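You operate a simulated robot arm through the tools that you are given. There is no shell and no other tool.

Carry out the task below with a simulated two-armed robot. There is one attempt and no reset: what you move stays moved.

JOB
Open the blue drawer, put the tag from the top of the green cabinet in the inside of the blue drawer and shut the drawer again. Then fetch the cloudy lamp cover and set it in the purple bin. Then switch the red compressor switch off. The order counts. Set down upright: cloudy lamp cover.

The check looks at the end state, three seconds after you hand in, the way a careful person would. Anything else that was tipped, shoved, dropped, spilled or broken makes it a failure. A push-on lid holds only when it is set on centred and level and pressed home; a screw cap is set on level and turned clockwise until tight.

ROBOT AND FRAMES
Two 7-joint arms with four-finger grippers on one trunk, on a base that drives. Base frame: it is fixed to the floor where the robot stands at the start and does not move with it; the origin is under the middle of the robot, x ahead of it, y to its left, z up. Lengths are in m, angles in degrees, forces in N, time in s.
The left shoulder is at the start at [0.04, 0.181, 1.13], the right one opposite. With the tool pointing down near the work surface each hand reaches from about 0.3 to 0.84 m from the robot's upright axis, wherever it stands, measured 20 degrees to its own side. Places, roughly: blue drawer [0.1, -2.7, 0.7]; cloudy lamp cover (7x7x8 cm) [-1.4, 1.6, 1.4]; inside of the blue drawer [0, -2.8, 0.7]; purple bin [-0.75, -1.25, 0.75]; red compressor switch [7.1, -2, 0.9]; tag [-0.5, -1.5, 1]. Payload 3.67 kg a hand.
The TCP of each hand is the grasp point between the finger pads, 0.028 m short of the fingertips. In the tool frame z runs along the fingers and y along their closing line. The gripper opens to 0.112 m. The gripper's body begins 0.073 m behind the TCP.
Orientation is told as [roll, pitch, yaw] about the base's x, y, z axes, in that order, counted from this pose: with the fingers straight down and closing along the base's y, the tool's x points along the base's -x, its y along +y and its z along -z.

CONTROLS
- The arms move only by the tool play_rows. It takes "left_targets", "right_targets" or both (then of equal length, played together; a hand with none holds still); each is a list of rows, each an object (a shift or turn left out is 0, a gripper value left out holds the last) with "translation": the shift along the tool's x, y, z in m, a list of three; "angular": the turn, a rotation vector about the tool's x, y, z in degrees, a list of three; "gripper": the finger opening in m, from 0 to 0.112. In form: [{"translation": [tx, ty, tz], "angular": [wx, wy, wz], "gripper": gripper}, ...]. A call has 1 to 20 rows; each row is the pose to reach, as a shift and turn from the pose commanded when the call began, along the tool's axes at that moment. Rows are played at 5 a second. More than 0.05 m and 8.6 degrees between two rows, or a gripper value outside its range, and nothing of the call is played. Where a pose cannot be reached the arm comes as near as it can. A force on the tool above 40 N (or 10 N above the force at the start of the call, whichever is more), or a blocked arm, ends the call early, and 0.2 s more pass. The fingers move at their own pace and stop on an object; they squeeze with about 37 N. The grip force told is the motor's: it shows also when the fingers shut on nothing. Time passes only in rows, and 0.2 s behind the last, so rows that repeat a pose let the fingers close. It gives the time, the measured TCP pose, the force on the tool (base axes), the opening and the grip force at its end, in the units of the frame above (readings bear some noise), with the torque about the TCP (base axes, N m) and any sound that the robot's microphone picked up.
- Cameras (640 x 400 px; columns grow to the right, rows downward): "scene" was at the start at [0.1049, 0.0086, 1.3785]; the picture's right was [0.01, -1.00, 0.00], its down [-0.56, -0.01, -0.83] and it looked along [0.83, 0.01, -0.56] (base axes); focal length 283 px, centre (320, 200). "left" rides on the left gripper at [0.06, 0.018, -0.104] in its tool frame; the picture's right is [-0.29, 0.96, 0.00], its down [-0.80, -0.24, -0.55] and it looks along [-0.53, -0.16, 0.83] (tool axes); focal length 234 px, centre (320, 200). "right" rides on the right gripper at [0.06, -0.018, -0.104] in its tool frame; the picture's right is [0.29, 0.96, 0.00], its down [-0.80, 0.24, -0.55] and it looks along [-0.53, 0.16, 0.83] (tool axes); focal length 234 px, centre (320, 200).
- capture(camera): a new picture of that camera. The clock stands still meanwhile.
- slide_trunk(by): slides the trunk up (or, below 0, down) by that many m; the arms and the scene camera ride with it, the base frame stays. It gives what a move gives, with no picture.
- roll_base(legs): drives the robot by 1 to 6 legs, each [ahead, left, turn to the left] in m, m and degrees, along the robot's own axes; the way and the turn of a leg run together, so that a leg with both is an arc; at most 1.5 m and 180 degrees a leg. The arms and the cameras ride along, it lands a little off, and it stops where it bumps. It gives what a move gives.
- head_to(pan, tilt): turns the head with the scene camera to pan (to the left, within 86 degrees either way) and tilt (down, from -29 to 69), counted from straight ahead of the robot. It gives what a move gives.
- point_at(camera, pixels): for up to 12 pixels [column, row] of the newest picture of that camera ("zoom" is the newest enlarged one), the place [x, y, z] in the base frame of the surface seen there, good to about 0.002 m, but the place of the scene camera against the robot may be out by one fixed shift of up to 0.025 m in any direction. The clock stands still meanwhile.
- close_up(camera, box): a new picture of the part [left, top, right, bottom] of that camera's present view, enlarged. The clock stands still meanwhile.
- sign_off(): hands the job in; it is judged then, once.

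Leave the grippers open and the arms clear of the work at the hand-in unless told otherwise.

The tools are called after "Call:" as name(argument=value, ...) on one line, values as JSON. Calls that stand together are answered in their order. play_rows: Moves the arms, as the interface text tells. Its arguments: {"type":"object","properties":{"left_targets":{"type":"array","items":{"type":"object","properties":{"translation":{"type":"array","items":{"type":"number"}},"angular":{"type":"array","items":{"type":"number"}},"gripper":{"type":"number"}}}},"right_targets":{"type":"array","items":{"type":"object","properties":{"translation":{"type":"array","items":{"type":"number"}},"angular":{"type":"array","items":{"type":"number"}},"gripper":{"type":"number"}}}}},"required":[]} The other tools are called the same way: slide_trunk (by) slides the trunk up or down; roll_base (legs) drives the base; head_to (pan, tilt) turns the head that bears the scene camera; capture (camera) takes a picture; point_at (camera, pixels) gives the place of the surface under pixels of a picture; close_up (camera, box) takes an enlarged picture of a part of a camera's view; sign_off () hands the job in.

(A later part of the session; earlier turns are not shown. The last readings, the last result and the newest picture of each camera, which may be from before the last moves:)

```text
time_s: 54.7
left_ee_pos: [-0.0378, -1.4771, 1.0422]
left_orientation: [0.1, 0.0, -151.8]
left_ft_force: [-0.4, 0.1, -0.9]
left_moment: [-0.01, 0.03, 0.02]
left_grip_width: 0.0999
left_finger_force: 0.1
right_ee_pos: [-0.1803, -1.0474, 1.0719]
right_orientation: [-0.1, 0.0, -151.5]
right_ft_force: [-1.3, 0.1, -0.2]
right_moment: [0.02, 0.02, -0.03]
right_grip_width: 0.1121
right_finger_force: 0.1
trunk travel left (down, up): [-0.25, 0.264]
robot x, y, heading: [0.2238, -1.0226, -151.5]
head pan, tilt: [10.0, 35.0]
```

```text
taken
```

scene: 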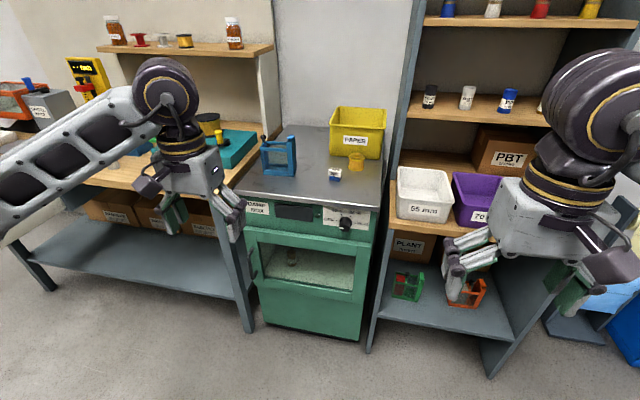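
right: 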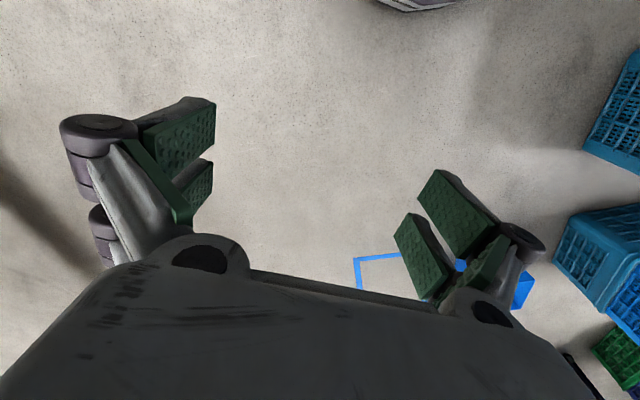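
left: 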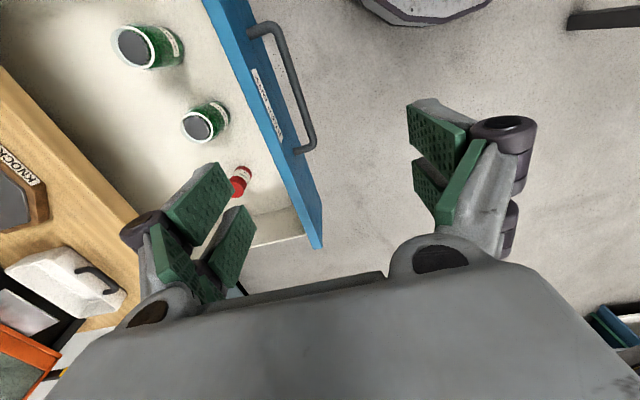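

I am in front of the cabinet at heading -151.5°. I go 0.24 m ahead and 0.08 m right with a small turn of -2°, so the tag is within the left hand's reach.

Call:
roll_base(legs=[[0.24, -0.08, -2.0]])

Call:
capture(camera="left")

Call:
capture(camera="scene")

```text
time_s: 56.5
left_ee_pos: [-0.3058, -1.5088, 1.0424]
left_orientation: [0.0, -0.1, -154.0]
left_ft_force: [0.9, 0.3, 0.0]
left_moment: [0.0, -0.03, 0.0]
left_grip_width: 0.0999
left_finger_force: 0.0
right_ee_pos: [-0.4314, -1.0747, 1.0712]
right_orientation: [0.0, 0.1, -153.7]
right_ft_force: [-0.3, -0.1, -0.8]
right_moment: [0.01, 0.0, 0.01]
right_grip_width: 0.1121
right_finger_force: 0.1
trunk travel left (down, up): [-0.25, 0.264]
robot x, y, heading: [-0.0279, -1.0636, -153.6]
head pan, tilt: [10.0, 35.0]
```

```text
taken
```

left: 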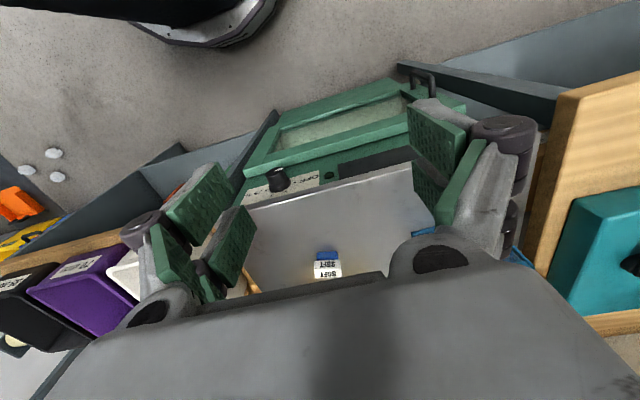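

```text
taken
```

scene: 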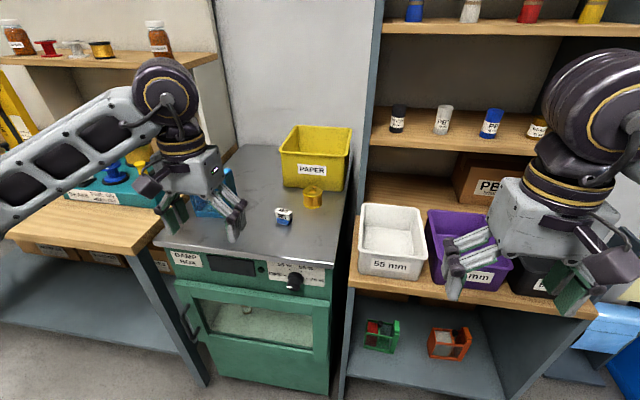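

The left camera sees the tag at about (327,265), upside down in this view. I enlarge and measure it with the hand camera.

Call:
close_up(camera="left", box=[270, 220, 390, 295])

Call:
point_at(camera="left", pixels=[[320, 257], [334, 257], [328, 264], [328, 272], [317, 275], [340, 272], [316, 264], [300, 250], [360, 240], [290, 230], [316, 254], [338, 254]])

```text
5.33 times, centred on (330, 258) of left
```

zoom: 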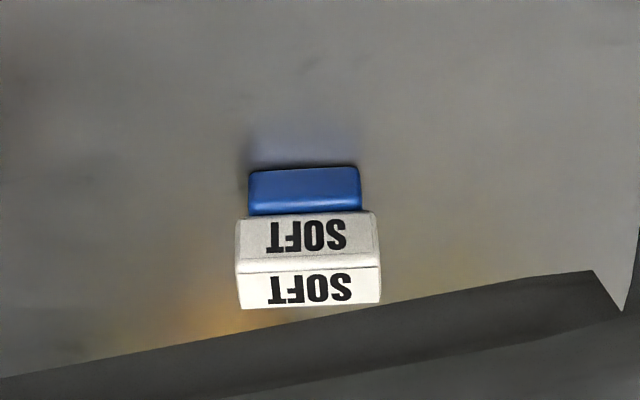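

```text
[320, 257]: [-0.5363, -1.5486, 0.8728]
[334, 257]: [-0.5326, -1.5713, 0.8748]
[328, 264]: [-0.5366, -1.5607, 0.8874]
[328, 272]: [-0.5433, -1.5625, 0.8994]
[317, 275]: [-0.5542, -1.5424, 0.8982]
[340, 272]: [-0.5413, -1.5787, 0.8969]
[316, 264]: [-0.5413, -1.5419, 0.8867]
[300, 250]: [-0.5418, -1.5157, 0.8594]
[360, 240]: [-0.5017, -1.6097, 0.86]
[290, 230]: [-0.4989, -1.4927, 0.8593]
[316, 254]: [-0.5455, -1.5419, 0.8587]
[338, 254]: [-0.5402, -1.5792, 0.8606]
```

The tag: white cap on a blue foot, table at z≈0.8595, top at z≈0.899. I take fine points on its top face from the enlargement to get its centre and yaw.

Call:
point_at(camera="zoom", pixels=[[242, 278], [374, 272], [308, 276], [308, 303], [245, 302], [375, 298], [242, 225], [370, 220], [255, 190], [355, 185], [305, 190], [308, 240]])

```text
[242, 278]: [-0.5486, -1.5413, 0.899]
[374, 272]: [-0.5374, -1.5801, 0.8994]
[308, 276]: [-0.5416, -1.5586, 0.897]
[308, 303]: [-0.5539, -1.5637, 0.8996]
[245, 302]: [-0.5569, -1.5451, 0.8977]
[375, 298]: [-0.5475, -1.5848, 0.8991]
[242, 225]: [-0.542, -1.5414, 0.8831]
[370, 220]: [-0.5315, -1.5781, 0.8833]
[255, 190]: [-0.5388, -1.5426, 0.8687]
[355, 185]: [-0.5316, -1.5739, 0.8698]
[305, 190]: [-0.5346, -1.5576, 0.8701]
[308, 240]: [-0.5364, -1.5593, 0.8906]
```

The tag's long side runs at about -75° and is 0.044 m wide; centre ≈(-0.546,-1.562). I move the left hand above it at z≈0.955 and turn it by 11° so the fingers close along its long side.

Call:
play_rows(left_targets=[{"translation": [-0.03, -0.008, 0.0], "angular": [0, 0, 2]}, {"translation": [-0.07, -0.018, 0.01], "angular": [0, 0, 4]}, {"translation": [-0.11, -0.028, 0.03], "angular": [0, 0, 6]}, {"translation": [-0.15, -0.038, 0.05], "angular": [0, 0, 8]}, {"translation": [-0.19, -0.047, 0.07], "angular": [0, 0, 10]}, {"translation": [-0.22, -0.054, 0.08], "angular": [0, 0, 11]}, {"translation": [-0.2392, -0.0575, 0.087], "angular": [0, 0, 11]}, {"translation": [-0.2392, -0.0575, 0.087], "angular": [0, 0, 11]}])

Call:
capture(camera="left")

Call:
close_up(camera="scene", box=[200, 130, 360, 230])

```text
time_s: 58.3
left_ee_pos: [-0.5485, -1.5629, 0.9559]
left_orientation: [-0.1, 0.0, -164.9]
left_ft_force: [0.2, 0.4, 1.1]
left_moment: [0.02, 0.02, 0.01]
left_grip_width: 0.0999
left_finger_force: 0.0
right_ee_pos: [-0.4311, -1.0747, 1.0716]
right_orientation: [-0.1, 0.1, -153.6]
right_ft_force: [0.1, 0.3, -0.1]
right_moment: [0.0, 0.01, 0.03]
right_grip_width: 0.112
right_finger_force: 0.1
trunk travel left (down, up): [-0.25, 0.264]
robot x, y, heading: [-0.0305, -1.0607, -153.4]
head pan, tilt: [10.0, 35.0]
```

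```text
taken
```

left: 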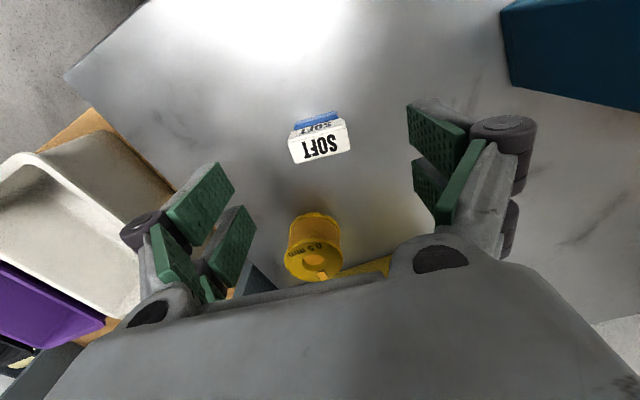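

```text
4.00 times, centred on (280, 180) of scene
```

zoom: 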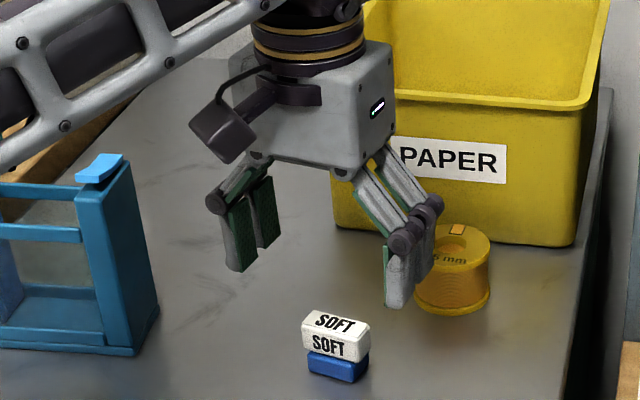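

The hand is above the tag, spool and PAPER bin are clear of the fingers. I measure the tag again from this near view.

Call:
close_up(camera="left", box=[260, 90, 380, 165])

Call:
point_at(camera="left", pixels=[[290, 140], [345, 122], [295, 162], [349, 149], [320, 143], [305, 134], [333, 128], [316, 119], [240, 120], [400, 180]])

```text
5.33 times, centred on (320, 128) of left
```

zoom: 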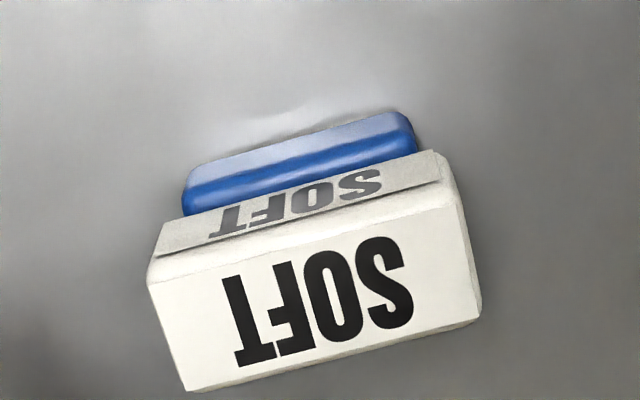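

```text
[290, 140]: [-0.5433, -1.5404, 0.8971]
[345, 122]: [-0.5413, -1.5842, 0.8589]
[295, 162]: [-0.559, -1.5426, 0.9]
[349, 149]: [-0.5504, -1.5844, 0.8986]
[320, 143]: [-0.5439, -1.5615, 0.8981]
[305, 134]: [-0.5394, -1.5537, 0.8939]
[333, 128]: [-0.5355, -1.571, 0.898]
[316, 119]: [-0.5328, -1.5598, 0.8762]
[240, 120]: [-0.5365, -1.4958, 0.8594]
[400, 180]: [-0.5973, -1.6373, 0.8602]
```

I read the top-face corners and centre from this enlargement.

Call:
point_at(camera="zoom", pixels=[[156, 282], [448, 200], [192, 382], [474, 312], [318, 292], [300, 245], [330, 345], [172, 335], [462, 260]])

```text
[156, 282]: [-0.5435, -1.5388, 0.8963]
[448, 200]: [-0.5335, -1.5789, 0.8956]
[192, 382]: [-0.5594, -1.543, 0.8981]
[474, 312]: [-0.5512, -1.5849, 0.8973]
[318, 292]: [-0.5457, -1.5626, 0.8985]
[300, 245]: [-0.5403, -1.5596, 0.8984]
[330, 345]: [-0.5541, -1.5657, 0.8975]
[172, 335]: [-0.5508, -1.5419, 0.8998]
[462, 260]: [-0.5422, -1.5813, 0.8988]
```

The tag's centre is within 2 mm of the hand's axis and about 2.5° off in yaw. I correct that, descend 0.063 m (fingertips about 5 mm above the table) and then close.

Call:
play_rows(left_targets=[{"translation": [0.0015, -0.001, 0.015], "angular": [0, 0, 2]}, {"translation": [0.0015, -0.001, 0.03], "angular": [0, 0, 2.5]}, {"translation": [0.0015, -0.001, 0.045], "angular": [0, 0, 2.5]}, {"translation": [0.0015, -0.001, 0.056], "angular": [0, 0, 2.5]}, {"translation": [0.0015, -0.001, 0.063], "angular": [0, 0, 2.5]}, {"translation": [0.0015, -0.001, 0.063], "angular": [0, 0, 2.5]}])

Call:
play_rows(left_targets=[{"gripper": 0.06}, {"gripper": 0.05}, {"gripper": 0.045}, {"gripper": 0.04}, {"gripper": 0.03}, {"gripper": 0.03}])

Call:
capture(camera="left")

```text
time_s: 59.7
left_ee_pos: [-0.5462, -1.5603, 0.8922]
left_orientation: [0.0, 0.0, -167.4]
left_ft_force: [-0.1, -0.2, 0.5]
left_moment: [-0.03, 0.02, -0.01]
left_grip_width: 0.0999
left_finger_force: 0.1
right_ee_pos: [-0.4319, -1.0733, 1.0716]
right_orientation: [0.0, -0.1, -153.5]
right_ft_force: [0.4, -0.3, -0.6]
right_moment: [-0.02, -0.03, 0.0]
right_grip_width: 0.1122
right_finger_force: 0.0
trunk travel left (down, up): [-0.25, 0.264]
robot x, y, heading: [-0.0297, -1.0603, -153.4]
head pan, tilt: [10.0, 35.0]
```

```text
time_s: 61.1
left_ee_pos: [-0.5462, -1.5622, 0.8921]
left_orientation: [-0.1, 0.0, -167.4]
left_ft_force: [0.0, -1.0, -0.4]
left_moment: [-0.04, -0.02, 0.03]
left_grip_width: 0.0421
left_finger_force: 36.5
right_ee_pos: [-0.4329, -1.0743, 1.0708]
right_orientation: [-0.1, 0.1, -153.6]
right_ft_force: [-0.4, 0.3, -0.2]
right_moment: [-0.01, 0.0, 0.03]
right_grip_width: 0.1121
right_finger_force: 0.0
trunk travel left (down, up): [-0.25, 0.264]
robot x, y, heading: [-0.0282, -1.0651, -153.5]
head pan, tilt: [10.0, 35.0]
```

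```text
taken
```

left: 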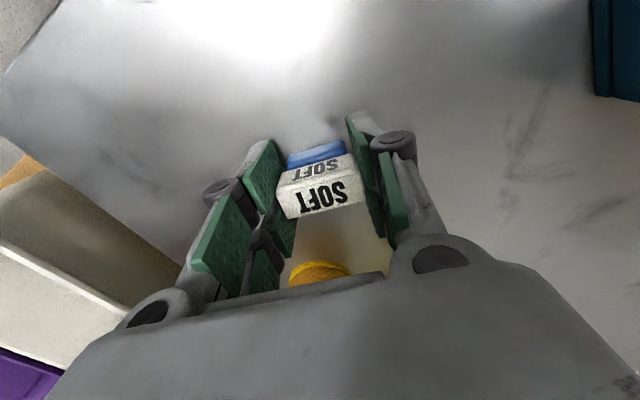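

The grip closed at 0.042 m with 36.5 N: the tag is held between the fingers. I lift it straight up by 0.20 m.

Call:
play_rows(left_targets=[{"translation": [0, 0, -0.015]}, {"translation": [0, 0, -0.035]}, {"translation": [0, 0, -0.06]}, {"translation": [0, 0, -0.09]}, {"translation": [0, 0, -0.12]}, {"translation": [0, 0, -0.15]}, {"translation": [0, 0, -0.18]}, {"translation": [0, 0, -0.2]}, {"translation": [0, 0, -0.2]}])

Call:
capture(camera="left")

Call:
capture(camera="scene")

```text
time_s: 63.1
left_ee_pos: [-0.5459, -1.5603, 1.0928]
left_orientation: [0.0, 0.0, -167.4]
left_ft_force: [-0.4, 0.4, -1.8]
left_moment: [0.0, 0.0, 0.02]
left_grip_width: 0.0426
left_finger_force: 37.1
right_ee_pos: [-0.4328, -1.0755, 1.0708]
right_orientation: [0.1, -0.2, -153.5]
right_ft_force: [-0.3, -0.4, 0.6]
right_moment: [0.01, 0.01, -0.01]
right_grip_width: 0.1118
right_finger_force: 0.1
trunk travel left (down, up): [-0.25, 0.264]
robot x, y, heading: [-0.0287, -1.0632, -153.5]
head pan, tilt: [10.0, 35.0]
```

```text
taken
```

left: 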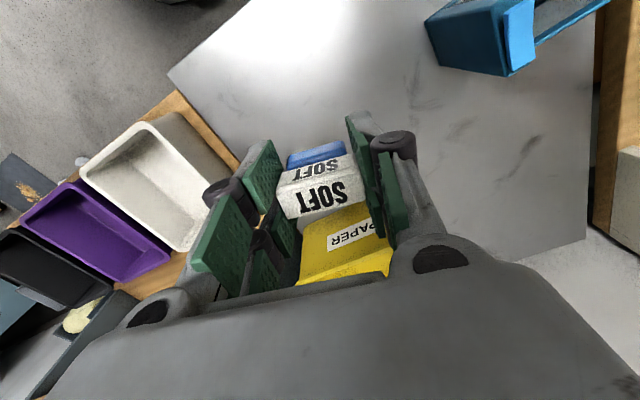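

```text
taken
```

scene: 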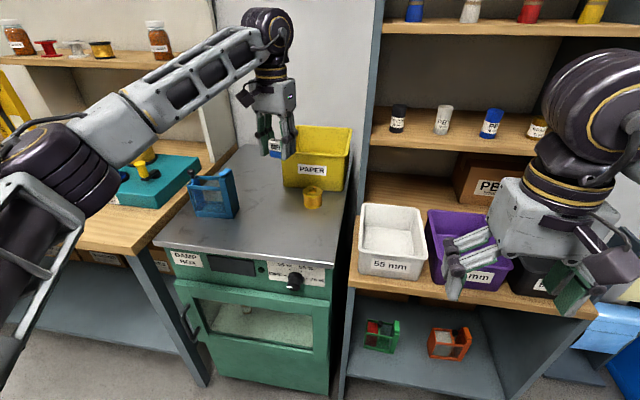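

The tag is firmly held (white and blue parts together). I draw the left hand back toward me and turn it back to the furniture's line before driving.

Call:
play_rows(left_targets=[{"translation": [0.03, 0, 0], "angular": [0, 0, -2]}, {"translation": [0.065, 0, 0], "angular": [0, 0, -4]}, {"translation": [0.1, 0.001, 0], "angular": [0, 0, -6]}, {"translation": [0.14, 0.001, 0], "angular": [0, 0, -8]}, {"translation": [0.18, 0.001, 0], "angular": [0, 0, -10]}, {"translation": [0.215, 0.002, 0], "angular": [0, 0, -12]}, {"translation": [0.245, 0.002, 0], "angular": [0, 0, -13.8]}, {"translation": [0.245, 0.002, 0], "angular": [0, 0, -13.8]}])

Call:
roll_base(legs=[[-0.23, 0, 0], [0, 1.24, 0]])

Call:
head_to(pan=15, tilt=48)

Call:
capture(camera="scene")

Call:
capture(camera="left")

```text
time_s: 64.9
left_ee_pos: [-0.3062, -1.511, 1.0943]
left_orientation: [0.0, 0.1, -153.6]
left_ft_force: [0.3, 0.7, 0.2]
left_moment: [0.02, -0.02, -0.04]
left_grip_width: 0.0425
left_finger_force: 37.6
right_ee_pos: [-0.4331, -1.0738, 1.0704]
right_orientation: [0.0, 0.0, -153.5]
right_ft_force: [-0.7, 0.7, 0.2]
right_moment: [0.01, 0.0, 0.0]
right_grip_width: 0.112
right_finger_force: 0.1
trunk travel left (down, up): [-0.25, 0.264]
robot x, y, heading: [-0.0267, -1.0623, -153.8]
head pan, tilt: [10.0, 35.0]
```

```text
time_s: 72.7
left_ee_pos: [0.4455, -2.5123, 1.0944]
left_orientation: [-0.1, 0.0, -153.7]
left_ft_force: [0.3, 0.2, -1.4]
left_moment: [0.01, -0.03, 0.02]
left_grip_width: 0.0424
left_finger_force: 37.0
right_ee_pos: [0.3196, -2.0776, 1.071]
right_orientation: [0.1, 0.1, -153.6]
right_ft_force: [0.2, -0.1, 0.0]
right_moment: [0.02, 0.02, -0.01]
right_grip_width: 0.1121
right_finger_force: 0.0
trunk travel left (down, up): [-0.25, 0.264]
robot x, y, heading: [0.7226, -2.0629, -153.7]
head pan, tilt: [10.0, 35.0]
```

```text
time_s: 73.4
left_ee_pos: [0.4443, -2.5129, 1.0937]
left_orientation: [0.0, 0.0, -153.8]
left_ft_force: [-0.2, 0.2, 0.3]
left_moment: [-0.01, 0.0, 0.02]
left_grip_width: 0.0421
left_finger_force: 36.8
right_ee_pos: [0.3193, -2.0766, 1.0716]
right_orientation: [0.0, 0.0, -153.7]
right_ft_force: [-0.4, 0.3, 0.1]
right_moment: [0.02, 0.01, -0.03]
right_grip_width: 0.1122
right_finger_force: 0.0
trunk travel left (down, up): [-0.25, 0.264]
robot x, y, heading: [0.7244, -2.0656, -153.5]
head pan, tilt: [15.0, 48.0]
```

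```text
taken
```

scene: 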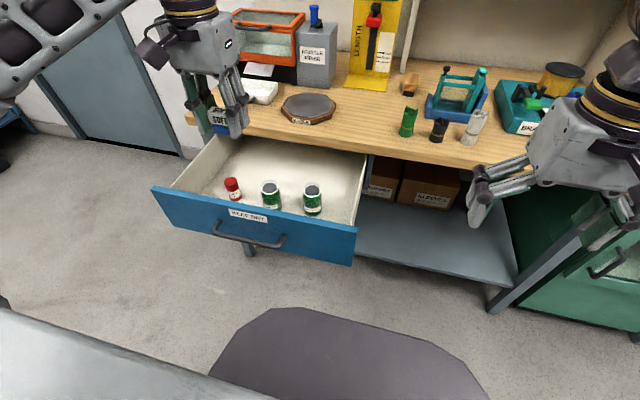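

```text
taken
```

left: 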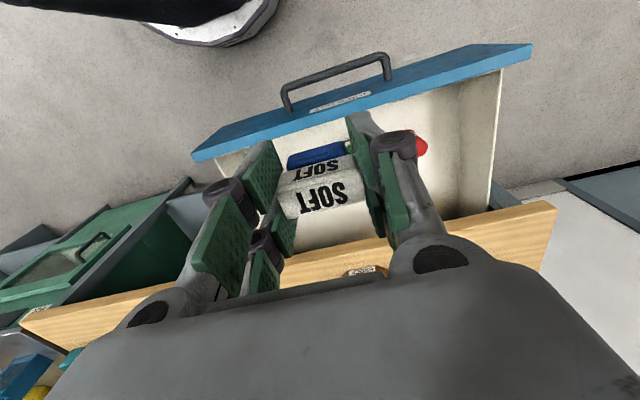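

I'm back at the drawer; it is still open and the jars stand. The free strip behind the jars is at n≈-0.955. I carry the tag 0.236 m inward at the present height and then lower to z≈0.87 for a check.

Call:
play_rows(left_targets=[{"translation": [-0.04, 0, 0]}, {"translation": [-0.08, 0, 0]}, {"translation": [-0.12, 0, 0]}, {"translation": [-0.16, 0, 0]}, {"translation": [-0.2, 0, 0]}, {"translation": [-0.236, 0, 0]}, {"translation": [-0.236, 0, 0.04]}, {"translation": [-0.236, 0, 0.08]}, {"translation": [-0.236, 0, 0.12]}, {"translation": [-0.236, 0, 0.16]}, {"translation": [-0.236, 0, 0.2]}, {"translation": [-0.236, 0, 0.22]}, {"translation": [-0.236, 0, 0.22]}])

Call:
capture(camera="left")

Call:
close_up(camera="scene", box=[140, 60, 380, 210])

```text
time_s: 76.2
left_ee_pos: [0.2333, -2.6163, 0.8724]
left_orientation: [0.0, 0.0, -153.7]
left_ft_force: [1.3, 0.1, -0.2]
left_moment: [0.0, -0.01, 0.01]
left_grip_width: 0.0423
left_finger_force: 37.2
right_ee_pos: [0.3187, -2.0765, 1.0721]
right_orientation: [0.1, 0.0, -153.7]
right_ft_force: [-0.8, -0.2, -0.5]
right_moment: [-0.02, 0.0, 0.01]
right_grip_width: 0.1119
right_finger_force: 0.0
trunk travel left (down, up): [-0.25, 0.264]
robot x, y, heading: [0.7224, -2.0648, -153.5]
head pan, tilt: [15.0, 48.0]
```

```text
taken
```

left: 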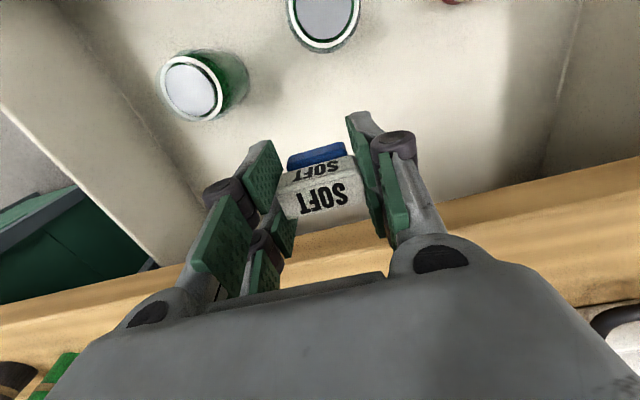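

```text
2.67 times, centred on (260, 135) of scene
```

zoom: 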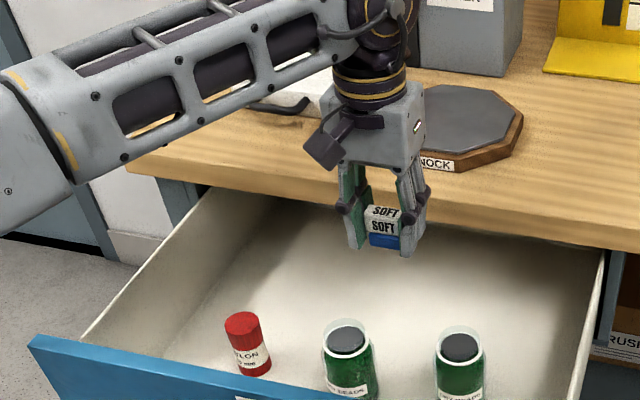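

I check the jars' and bench edge's places against the held tag from this near view.

Call:
point_at(camera="left", pixels=[[192, 90], [325, 15], [215, 105], [330, 48], [280, 110], [420, 150], [460, 195], [520, 180], [160, 275], [300, 250], [130, 180], [200, 150]])

```text
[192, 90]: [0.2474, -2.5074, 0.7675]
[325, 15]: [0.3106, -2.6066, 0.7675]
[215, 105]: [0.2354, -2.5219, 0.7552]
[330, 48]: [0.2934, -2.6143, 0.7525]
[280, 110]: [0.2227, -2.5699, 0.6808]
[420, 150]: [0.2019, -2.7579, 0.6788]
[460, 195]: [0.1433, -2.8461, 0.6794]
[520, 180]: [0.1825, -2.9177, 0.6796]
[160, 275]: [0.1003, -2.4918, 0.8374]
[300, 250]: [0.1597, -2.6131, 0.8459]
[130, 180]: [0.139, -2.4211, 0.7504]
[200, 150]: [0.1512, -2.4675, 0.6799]
```

Clearances hold: 3 cm to the jars, 6 cm to the bench edge, floor at z≈0.680. I lower 0.157 m so the tag's foot is about 2 mm over the floor.

Call:
play_rows(left_targets=[{"translation": [0, 0, 0.03]}, {"translation": [0, 0, 0.06]}, {"translation": [0, 0, 0.09]}, {"translation": [0, 0, 0.115]}, {"translation": [0, 0, 0.135]}, {"translation": [0, 0, 0.148]}, {"translation": [0, 0, 0.157]}, {"translation": [0, 0, 0.157]}])

Call:
capture(camera="left")

Call:
close_up(camera="scene", box=[140, 60, 380, 210])

```text
time_s: 78.0
left_ee_pos: [0.2339, -2.6156, 0.7193]
left_orientation: [0.0, 0.0, -153.7]
left_ft_force: [0.2, 0.5, -0.3]
left_moment: [0.01, 0.0, 0.02]
left_grip_width: 0.0424
left_finger_force: 37.0
right_ee_pos: [0.3205, -2.0753, 1.0709]
right_orientation: [0.0, 0.0, -153.6]
right_ft_force: [0.9, -0.3, 0.6]
right_moment: [0.0, 0.0, 0.01]
right_grip_width: 0.1121
right_finger_force: 0.1
trunk travel left (down, up): [-0.25, 0.264]
robot x, y, heading: [0.7254, -2.066, -153.7]
head pan, tilt: [15.0, 48.0]
```

```text
taken
```

left: 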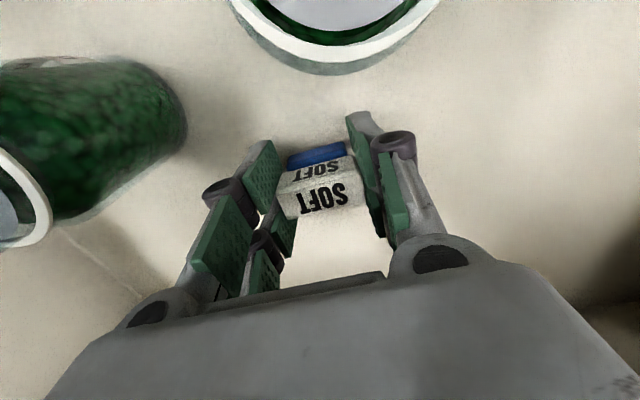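

```text
2.67 times, centred on (260, 135) of scene
```

zoom: 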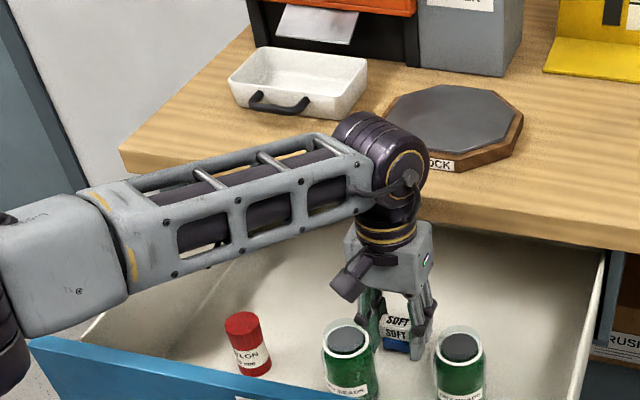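

TCP reads z 0.719, so the tag's foot is still some 5 mm above the floor; no force felt. I lower a further 5 mm in small steps.

Call:
play_rows(left_targets=[{"translation": [0, 0, 0.002]}, {"translation": [0, 0, 0.004]}, {"translation": [0, 0, 0.005]}, {"translation": [0, 0, 0.005]}])

```text
time_s: 79.0
left_ee_pos: [0.2331, -2.6154, 0.7128]
left_orientation: [0.0, 0.0, -153.8]
left_ft_force: [-0.3, -0.4, 1.8]
left_moment: [0.01, -0.03, -0.06]
left_grip_width: 0.0422
left_finger_force: 36.5
right_ee_pos: [0.3203, -2.0758, 1.0719]
right_orientation: [0.0, 0.0, -153.7]
right_ft_force: [-0.7, 0.0, 0.7]
right_moment: [-0.02, -0.01, 0.0]
right_grip_width: 0.1119
right_finger_force: 0.0
trunk travel left (down, up): [-0.25, 0.264]
robot x, y, heading: [0.7256, -2.0651, -153.6]
head pan, tilt: [15.0, 48.0]
```

The tag's foot is at the floor (z 0.680, slight contact force 1.8 N). I open the fingers gently to 0.07 and then rise straight.

Call:
play_rows(left_targets=[{"gripper": 0.05}, {"gripper": 0.06}, {"gripper": 0.07}, {"gripper": 0.07}])

Call:
play_rows(left_targets=[{"translation": [0, 0, -0.015]}, {"translation": [0, 0, -0.035]}, {"translation": [0, 0, -0.06]}, {"translation": [0, 0, -0.1]}, {"translation": [0, 0, -0.14]}, {"translation": [0, 0, -0.18]}, {"translation": [0, 0, -0.22]}, {"translation": [0, 0, -0.26]}, {"translation": [0, 0, -0.3]}, {"translation": [0, 0, -0.34]}, {"translation": [0, 0, -0.34]}])

Call:
capture(camera="left")

Call:
capture(camera="scene")

```text
time_s: 80.0
left_ee_pos: [0.2329, -2.6157, 0.7122]
left_orientation: [0.0, 0.0, -153.7]
left_ft_force: [-0.3, -0.6, 0.0]
left_moment: [-0.01, 0.01, 0.0]
left_grip_width: 0.0702
left_finger_force: 0.0
right_ee_pos: [0.3199, -2.0762, 1.071]
right_orientation: [0.0, 0.1, -153.6]
right_ft_force: [0.2, -0.2, -0.7]
right_moment: [0.0, 0.01, -0.01]
right_grip_width: 0.112
right_finger_force: 0.1
trunk travel left (down, up): [-0.25, 0.264]
robot x, y, heading: [0.723, -2.0614, -153.7]
head pan, tilt: [15.0, 48.0]
```

```text
time_s: 82.4
left_ee_pos: [0.2322, -2.6171, 1.0539]
left_orientation: [0.0, 0.0, -153.7]
left_ft_force: [-0.1, 0.4, -0.3]
left_moment: [-0.02, -0.01, -0.03]
left_grip_width: 0.0699
left_finger_force: 0.0
right_ee_pos: [0.3193, -2.0774, 1.0716]
right_orientation: [0.0, 0.1, -153.7]
right_ft_force: [-0.1, -0.5, -0.2]
right_moment: [0.02, 0.0, 0.02]
right_grip_width: 0.1117
right_finger_force: 0.0
trunk travel left (down, up): [-0.25, 0.264]
robot x, y, heading: [0.7238, -2.0634, -153.6]
head pan, tilt: [15.0, 48.0]
```

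```text
taken
```

left: 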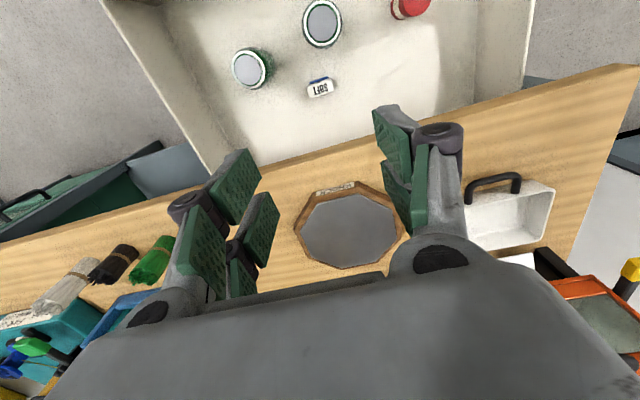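

```text
taken
```

scene: 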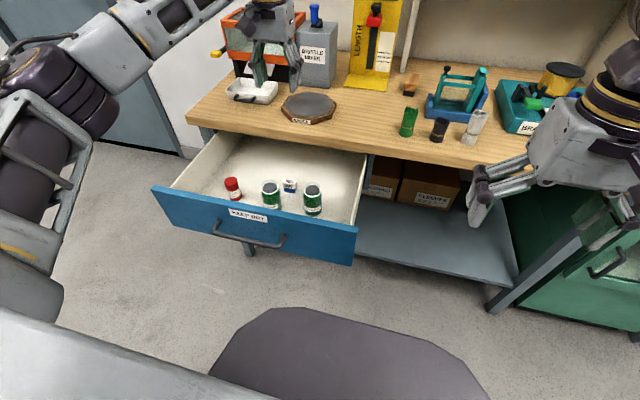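

The tag stands in the drawer behind the jars; nothing tipped. Now I close the fingers, move the left hand out in front of the handle (n≈-0.655), and lower it to handle height so I can push the bar.

Call:
play_rows(left_targets=[{"translation": [0.04, 0.005, 0], "gripper": 0.0}, {"translation": [0.08, 0.01, 0]}, {"translation": [0.12, 0.015, 0]}, {"translation": [0.16, 0.02, 0]}, {"translation": [0.2, 0.025, 0]}, {"translation": [0.24, 0.03, 0]}, {"translation": [0.28, 0.034, 0]}, {"translation": [0.302, 0.034, 0]}, {"translation": [0.302, 0.034, 0.04]}, {"translation": [0.302, 0.034, 0.08]}, {"translation": [0.302, 0.034, 0.12]}, {"translation": [0.302, 0.034, 0.16]}, {"translation": [0.302, 0.034, 0.2]}, {"translation": [0.302, 0.034, 0.24]}, {"translation": [0.302, 0.034, 0.27]}, {"translation": [0.302, 0.034, 0.294]}, {"translation": [0.302, 0.034, 0.294]}])

Call:
capture(camera="left")

Call:
capture(camera="scene")

```text
time_s: 86.0
left_ee_pos: [0.5177, -2.5153, 0.7579]
left_orientation: [0.0, 0.1, -153.7]
left_ft_force: [1.3, 0.3, 0.1]
left_moment: [-0.01, 0.01, 0.0]
left_grip_width: 0.0
left_finger_force: 35.6
right_ee_pos: [0.3209, -2.0755, 1.0733]
right_orientation: [0.0, 0.0, -153.7]
right_ft_force: [0.6, 0.5, 0.0]
right_moment: [-0.02, 0.01, -0.02]
right_grip_width: 0.1123
right_finger_force: 0.1
trunk travel left (down, up): [-0.25, 0.264]
robot x, y, heading: [0.7205, -2.0641, -153.7]
head pan, tilt: [15.0, 48.0]
```

```text
taken
```

left: 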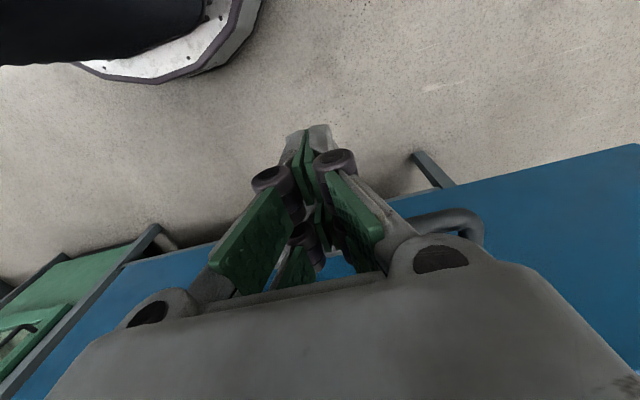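

```text
taken
```

scene: 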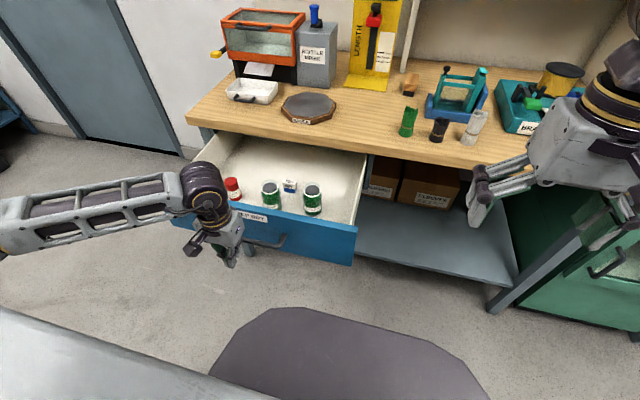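

The closed fingers are in front of the bar's middle. I push inward slowly (0.01 m per row) by 0.19 m.

Call:
play_rows(left_targets=[{"translation": [-0.01, 0, 0]}, {"translation": [-0.02, 0, 0]}, {"translation": [-0.028, 0, 0]}, {"translation": [-0.034, 0, 0]}, {"translation": [-0.04, 0, 0]}, {"translation": [-0.048, 0, 0]}, {"translation": [-0.057, 0, 0]}, {"translation": [-0.067, 0, 0]}, {"translation": [-0.077, 0, 0]}, {"translation": [-0.087, 0, 0]}, {"translation": [-0.097, 0, 0]}, {"translation": [-0.107, 0, 0]}, {"translation": [-0.117, 0, 0]}, {"translation": [-0.127, 0, 0]}, {"translation": [-0.137, 0, 0]}, {"translation": [-0.147, 0, 0]}, {"translation": [-0.157, 0, 0]}, {"translation": [-0.167, 0, 0]}, {"translation": [-0.177, 0, 0]}, {"translation": [-0.187, 0, 0]}])

Call:
capture(camera="scene")

```text
time_s: 90.2
left_ee_pos: [0.35, -2.5963, 0.7576]
left_orientation: [0.0, 0.0, -153.7]
left_ft_force: [-0.8, 0.0, -0.1]
left_moment: [0.02, 0.01, 0.0]
left_grip_width: 0.0
left_finger_force: 36.0
right_ee_pos: [0.3205, -2.0765, 1.071]
right_orientation: [0.1, 0.0, -153.7]
right_ft_force: [-0.4, -0.1, -1.0]
right_moment: [-0.02, 0.0, -0.02]
right_grip_width: 0.1119
right_finger_force: 0.0
trunk travel left (down, up): [-0.25, 0.264]
robot x, y, heading: [0.7257, -2.0684, -153.9]
head pan, tilt: [15.0, 48.0]
```

```text
taken
```

scene: 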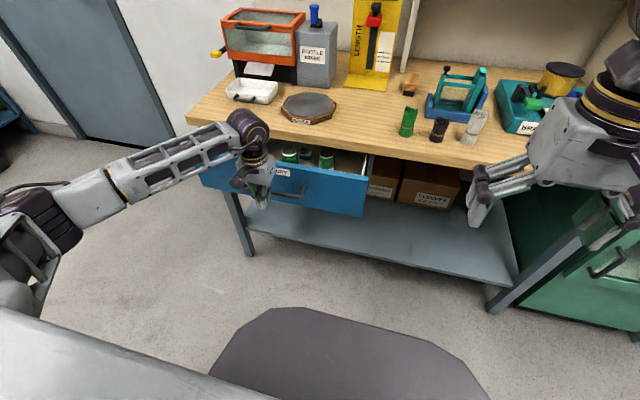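

The drawer is following. About 0.12 m remains; I keep on slowly, with finer steps at the end.

Call:
play_rows(left_targets=[{"translation": [-0.01, 0, 0]}, {"translation": [-0.02, 0, 0]}, {"translation": [-0.03, 0, 0]}, {"translation": [-0.04, 0, 0]}, {"translation": [-0.05, 0, 0]}, {"translation": [-0.06, 0, 0]}, {"translation": [-0.07, 0, 0]}, {"translation": [-0.08, 0, 0]}, {"translation": [-0.09, 0, 0]}, {"translation": [-0.098, 0, 0]}, {"translation": [-0.105, 0, 0]}, {"translation": [-0.11, 0, 0]}, {"translation": [-0.114, 0, 0]}, {"translation": [-0.117, 0, 0]}, {"translation": [-0.12, 0, 0]}, {"translation": [-0.123, 0, 0]}, {"translation": [-0.125, 0, 0]}])

Call:
capture(camera="scene")

```text
time_s: 93.1
left_ee_pos: [0.2562, -2.6437, 0.755]
left_orientation: [-0.1, 1.0, -153.9]
left_ft_force: [19.0, 12.1, 8.0]
left_moment: [-0.13, -0.02, 0.04]
left_grip_width: 0.0
left_finger_force: 35.6
right_ee_pos: [0.3206, -2.0772, 1.0712]
right_orientation: [0.1, 0.0, -153.5]
right_ft_force: [-0.2, -1.0, -0.3]
right_moment: [0.01, -0.03, -0.02]
right_grip_width: 0.112
right_finger_force: 0.0
trunk travel left (down, up): [-0.25, 0.264]
robot x, y, heading: [0.7272, -2.0619, -153.7]
head pan, tilt: [15.0, 48.0]
stopped in row 14 (left hand): the force on the tool passed its limit at 46 N (the readings are from after the stop); the commanded pose is now the measured one
```

```text
taken
```

scene: 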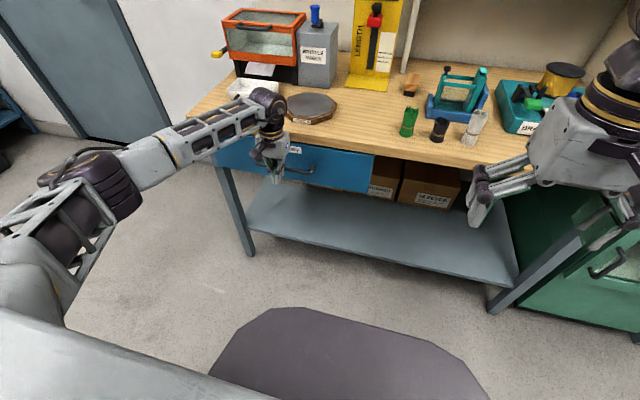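

It stopped at 46 N. The drawer looks shut, but my hand is about 1 cm short of what I reckoned, so I check whether it is really home. I back off 3 cm and take a close look.

Call:
play_rows(left_targets=[{"translation": [0.01, 0, 0]}, {"translation": [0.03, 0, 0]}, {"translation": [0.06, 0, 0]}, {"translation": [0.1, 0, 0]}, {"translation": [0.14, 0, 0]}, {"translation": [0.14, 0, 0]}])

Call:
close_up(camera="scene", box=[190, 110, 400, 241])

Call:
capture(camera="left")

```text
time_s: 94.5
left_ee_pos: [0.3787, -2.5803, 0.7571]
left_orientation: [-0.1, 0.7, -153.8]
left_ft_force: [-0.6, 0.4, -0.5]
left_moment: [0.02, -0.02, -0.02]
left_grip_width: 0.0001
left_finger_force: 35.8
right_ee_pos: [0.32, -2.0769, 1.0715]
right_orientation: [0.0, 0.0, -153.7]
right_ft_force: [-0.3, 0.8, 0.3]
right_moment: [0.0, -0.01, -0.05]
right_grip_width: 0.1121
right_finger_force: 0.0
trunk travel left (down, up): [-0.25, 0.264]
robot x, y, heading: [0.7227, -2.0647, -153.6]
head pan, tilt: [15.0, 48.0]
```

```text
3.05 times, centred on (295, 176) of scene
```

zoom: 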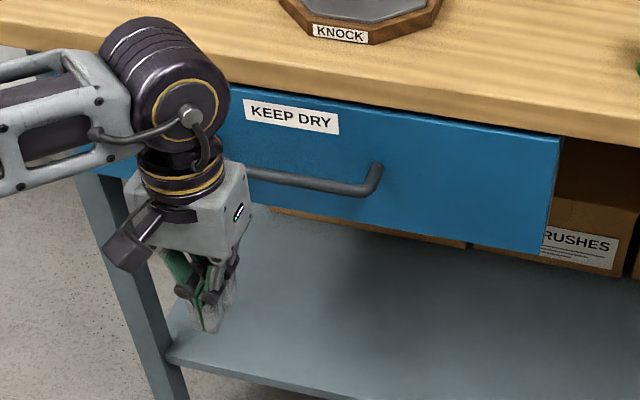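

```text
taken
```

left: 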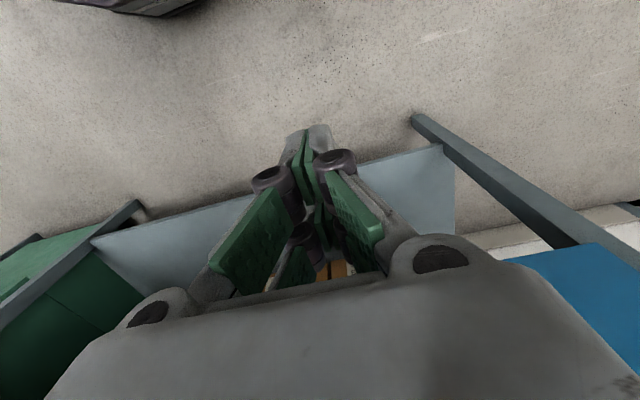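

The front looks flush under the bench top. I measure the face to compare with its n≈-1.0167 (scene camera) from before opening.

Call:
point_at(camera="zoom", pixels=[[420, 180], [500, 180], [540, 220], [380, 140], [300, 150], [250, 140], [480, 150], [520, 240], [330, 185], [580, 140], [450, 120], [300, 80]])

```text
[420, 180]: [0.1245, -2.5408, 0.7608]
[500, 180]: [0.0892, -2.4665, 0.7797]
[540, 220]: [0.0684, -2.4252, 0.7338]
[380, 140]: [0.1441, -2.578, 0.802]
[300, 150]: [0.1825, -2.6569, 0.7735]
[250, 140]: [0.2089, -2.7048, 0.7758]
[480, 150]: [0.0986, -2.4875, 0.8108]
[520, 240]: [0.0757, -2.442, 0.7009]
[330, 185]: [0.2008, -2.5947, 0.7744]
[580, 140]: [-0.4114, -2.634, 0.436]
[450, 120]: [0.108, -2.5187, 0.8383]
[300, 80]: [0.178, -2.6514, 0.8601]
```

The face is at n≈-1.017, exactly as before opening: the drawer is shut (the finger knuckles explain the difference). Next the lamp cover. I raise and retract the left hand, opening it.

Call:
play_rows(left_targets=[{"translation": [0.02, 0, -0.03]}, {"translation": [0.05, 0, -0.06]}, {"translation": [0.08, 0, -0.1], "gripper": 0.05}, {"translation": [0.1, 0, -0.14]}, {"translation": [0.12, 0, -0.18]}, {"translation": [0.14, 0, -0.22], "gripper": 0.1}, {"translation": [0.15, 0, -0.26]}, {"translation": [0.15, 0, -0.3]}, {"translation": [0.15, 0, -0.32]}, {"translation": [0.15, 0, -0.32]}])

Call:
head_to(pan=-60, tilt=30)

Call:
capture(camera="scene")

```text
time_s: 96.7
left_ee_pos: [0.511, -2.5165, 1.0797]
left_orientation: [-0.1, 0.7, -153.8]
left_ft_force: [-0.5, -0.4, -0.2]
left_moment: [0.0, 0.0, 0.0]
left_grip_width: 0.1005
left_finger_force: 0.0
right_ee_pos: [0.32, -2.0762, 1.0709]
right_orientation: [0.0, -0.1, -153.6]
right_ft_force: [-0.8, 0.3, -0.1]
right_moment: [0.03, 0.01, -0.01]
right_grip_width: 0.1122
right_finger_force: 0.0
trunk travel left (down, up): [-0.25, 0.264]
robot x, y, heading: [0.7245, -2.0629, -153.7]
head pan, tilt: [15.0, 48.0]
```

```text
time_s: 98.1
left_ee_pos: [0.5102, -2.5178, 1.0801]
left_orientation: [-0.1, 0.8, -153.8]
left_ft_force: [0.3, 0.0, -0.5]
left_moment: [0.0, -0.02, -0.03]
left_grip_width: 0.0999
left_finger_force: 0.1
right_ee_pos: [0.3197, -2.0764, 1.0702]
right_orientation: [0.1, -0.1, -153.8]
right_ft_force: [-0.1, -0.7, -0.3]
right_moment: [-0.02, -0.01, 0.02]
right_grip_width: 0.1122
right_finger_force: 0.0
trunk travel left (down, up): [-0.25, 0.264]
robot x, y, heading: [0.7241, -2.062, -153.6]
head pan, tilt: [-60.0, 30.0]
```

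```text
taken
```

scene: 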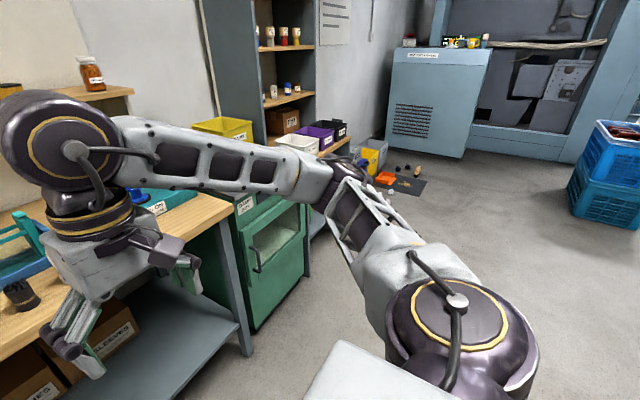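

I see a mat with small things on the floor near (405,185), beyond the rack. I measure it and the crates so that I drive clear of both.

Call:
point_at(camera="scene", pixels=[[425, 183], [415, 196], [392, 180], [385, 178], [380, 155], [400, 166], [570, 200], [638, 225], [600, 150], [440, 155], [560, 160], [391, 191]])

Call:
close_up(camera="scene", box=[320, 120, 480, 220])

```text
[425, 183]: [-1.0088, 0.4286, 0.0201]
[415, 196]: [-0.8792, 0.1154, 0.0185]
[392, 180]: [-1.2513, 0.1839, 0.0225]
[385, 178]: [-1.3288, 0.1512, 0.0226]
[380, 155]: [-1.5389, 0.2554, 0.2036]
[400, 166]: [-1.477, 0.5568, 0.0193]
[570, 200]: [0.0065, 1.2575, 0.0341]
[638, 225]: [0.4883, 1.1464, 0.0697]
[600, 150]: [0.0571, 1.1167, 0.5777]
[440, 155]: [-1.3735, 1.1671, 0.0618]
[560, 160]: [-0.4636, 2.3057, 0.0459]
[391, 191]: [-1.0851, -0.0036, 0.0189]
```

```text
4.00 times, centred on (400, 170) of scene
```

zoom: 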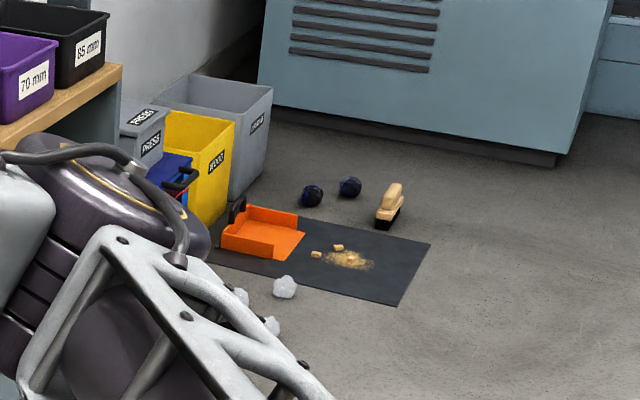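

The mat's outer edge lies at n≈-0.72 and the crates start at n≈0.55, so a corridor at n≈-0.05…0 is free. I drive right along it in legs, backing off 0.22 m after passing the island table.

Call:
roll_base(legs=[[0, -1.2, 0], [-0.22, -1.2, 0]])

Call:
head_to(pan=-70, tilt=20)

Call:
capture(camera="scene")

```text
time_s: 110.4
left_ee_pos: [-0.3431, -0.2332, 1.079]
left_orientation: [0.0, 0.7, -154.1]
left_ft_force: [0.3, -0.1, -0.2]
left_moment: [0.0, 0.0, 0.03]
left_grip_width: 0.1001
left_finger_force: 0.1
right_ee_pos: [-0.5305, 0.2089, 1.072]
right_orientation: [0.0, 0.0, -154.0]
right_ft_force: [0.1, 0.4, -0.9]
right_moment: [0.02, 0.0, 0.0]
right_grip_width: 0.112
right_finger_force: 0.1
trunk travel left (down, up): [-0.25, 0.264]
robot x, y, heading: [-0.1266, 0.2239, -153.6]
head pan, tilt: [-60.0, 30.0]
```

```text
time_s: 111.1
left_ee_pos: [-0.343, -0.2338, 1.0802]
left_orientation: [0.0, 0.7, -154.1]
left_ft_force: [-0.7, -0.3, 0.7]
left_moment: [-0.03, -0.03, 0.01]
left_grip_width: 0.1001
left_finger_force: 0.1
right_ee_pos: [-0.5299, 0.2094, 1.0701]
right_orientation: [0.1, 0.0, -153.9]
right_ft_force: [-0.3, 0.4, -0.8]
right_moment: [-0.01, -0.02, 0.01]
right_grip_width: 0.1121
right_finger_force: 0.1
trunk travel left (down, up): [-0.25, 0.264]
robot x, y, heading: [-0.1261, 0.2189, -153.7]
head pan, tilt: [-70.0, 20.0]
```

```text
taken
```

scene: 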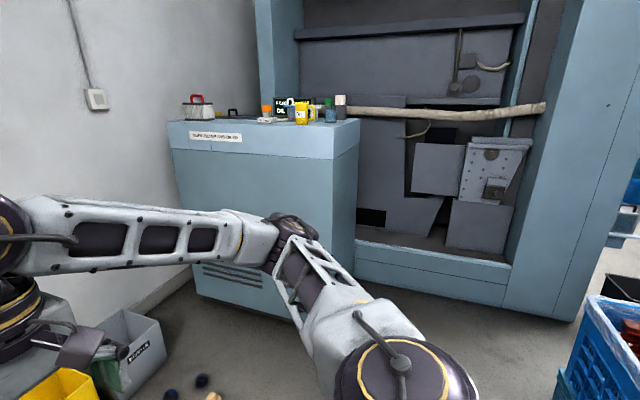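

I am at s≈0.25, n≈0. The items on the housing top are nearer; I enlarge them to identify the cloudy lamp cover.

Call:
close_up(camera="scene", box=[240, 80, 370, 161])

Call:
point_at(camera="scene", pixels=[[341, 100], [341, 113], [330, 103], [330, 116], [302, 112], [265, 110], [294, 103], [352, 130], [334, 150], [335, 125], [170, 135], [420, 108]])

```text
4.92 times, centred on (305, 120) of scene
```

zoom: 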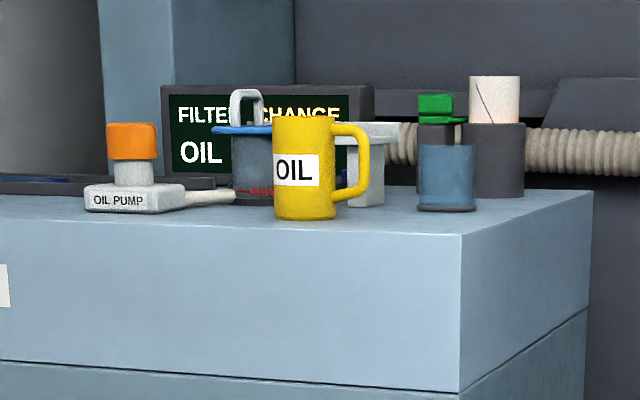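

```text
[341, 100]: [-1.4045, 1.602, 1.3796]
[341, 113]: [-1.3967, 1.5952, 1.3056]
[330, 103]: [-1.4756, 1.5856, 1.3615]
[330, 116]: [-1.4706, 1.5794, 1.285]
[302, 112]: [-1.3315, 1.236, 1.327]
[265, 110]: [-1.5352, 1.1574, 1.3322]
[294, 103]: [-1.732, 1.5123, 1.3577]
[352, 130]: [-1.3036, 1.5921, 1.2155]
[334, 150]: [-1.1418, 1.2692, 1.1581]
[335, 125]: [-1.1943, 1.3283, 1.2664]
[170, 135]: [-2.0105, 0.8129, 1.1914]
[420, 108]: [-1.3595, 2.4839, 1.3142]
```

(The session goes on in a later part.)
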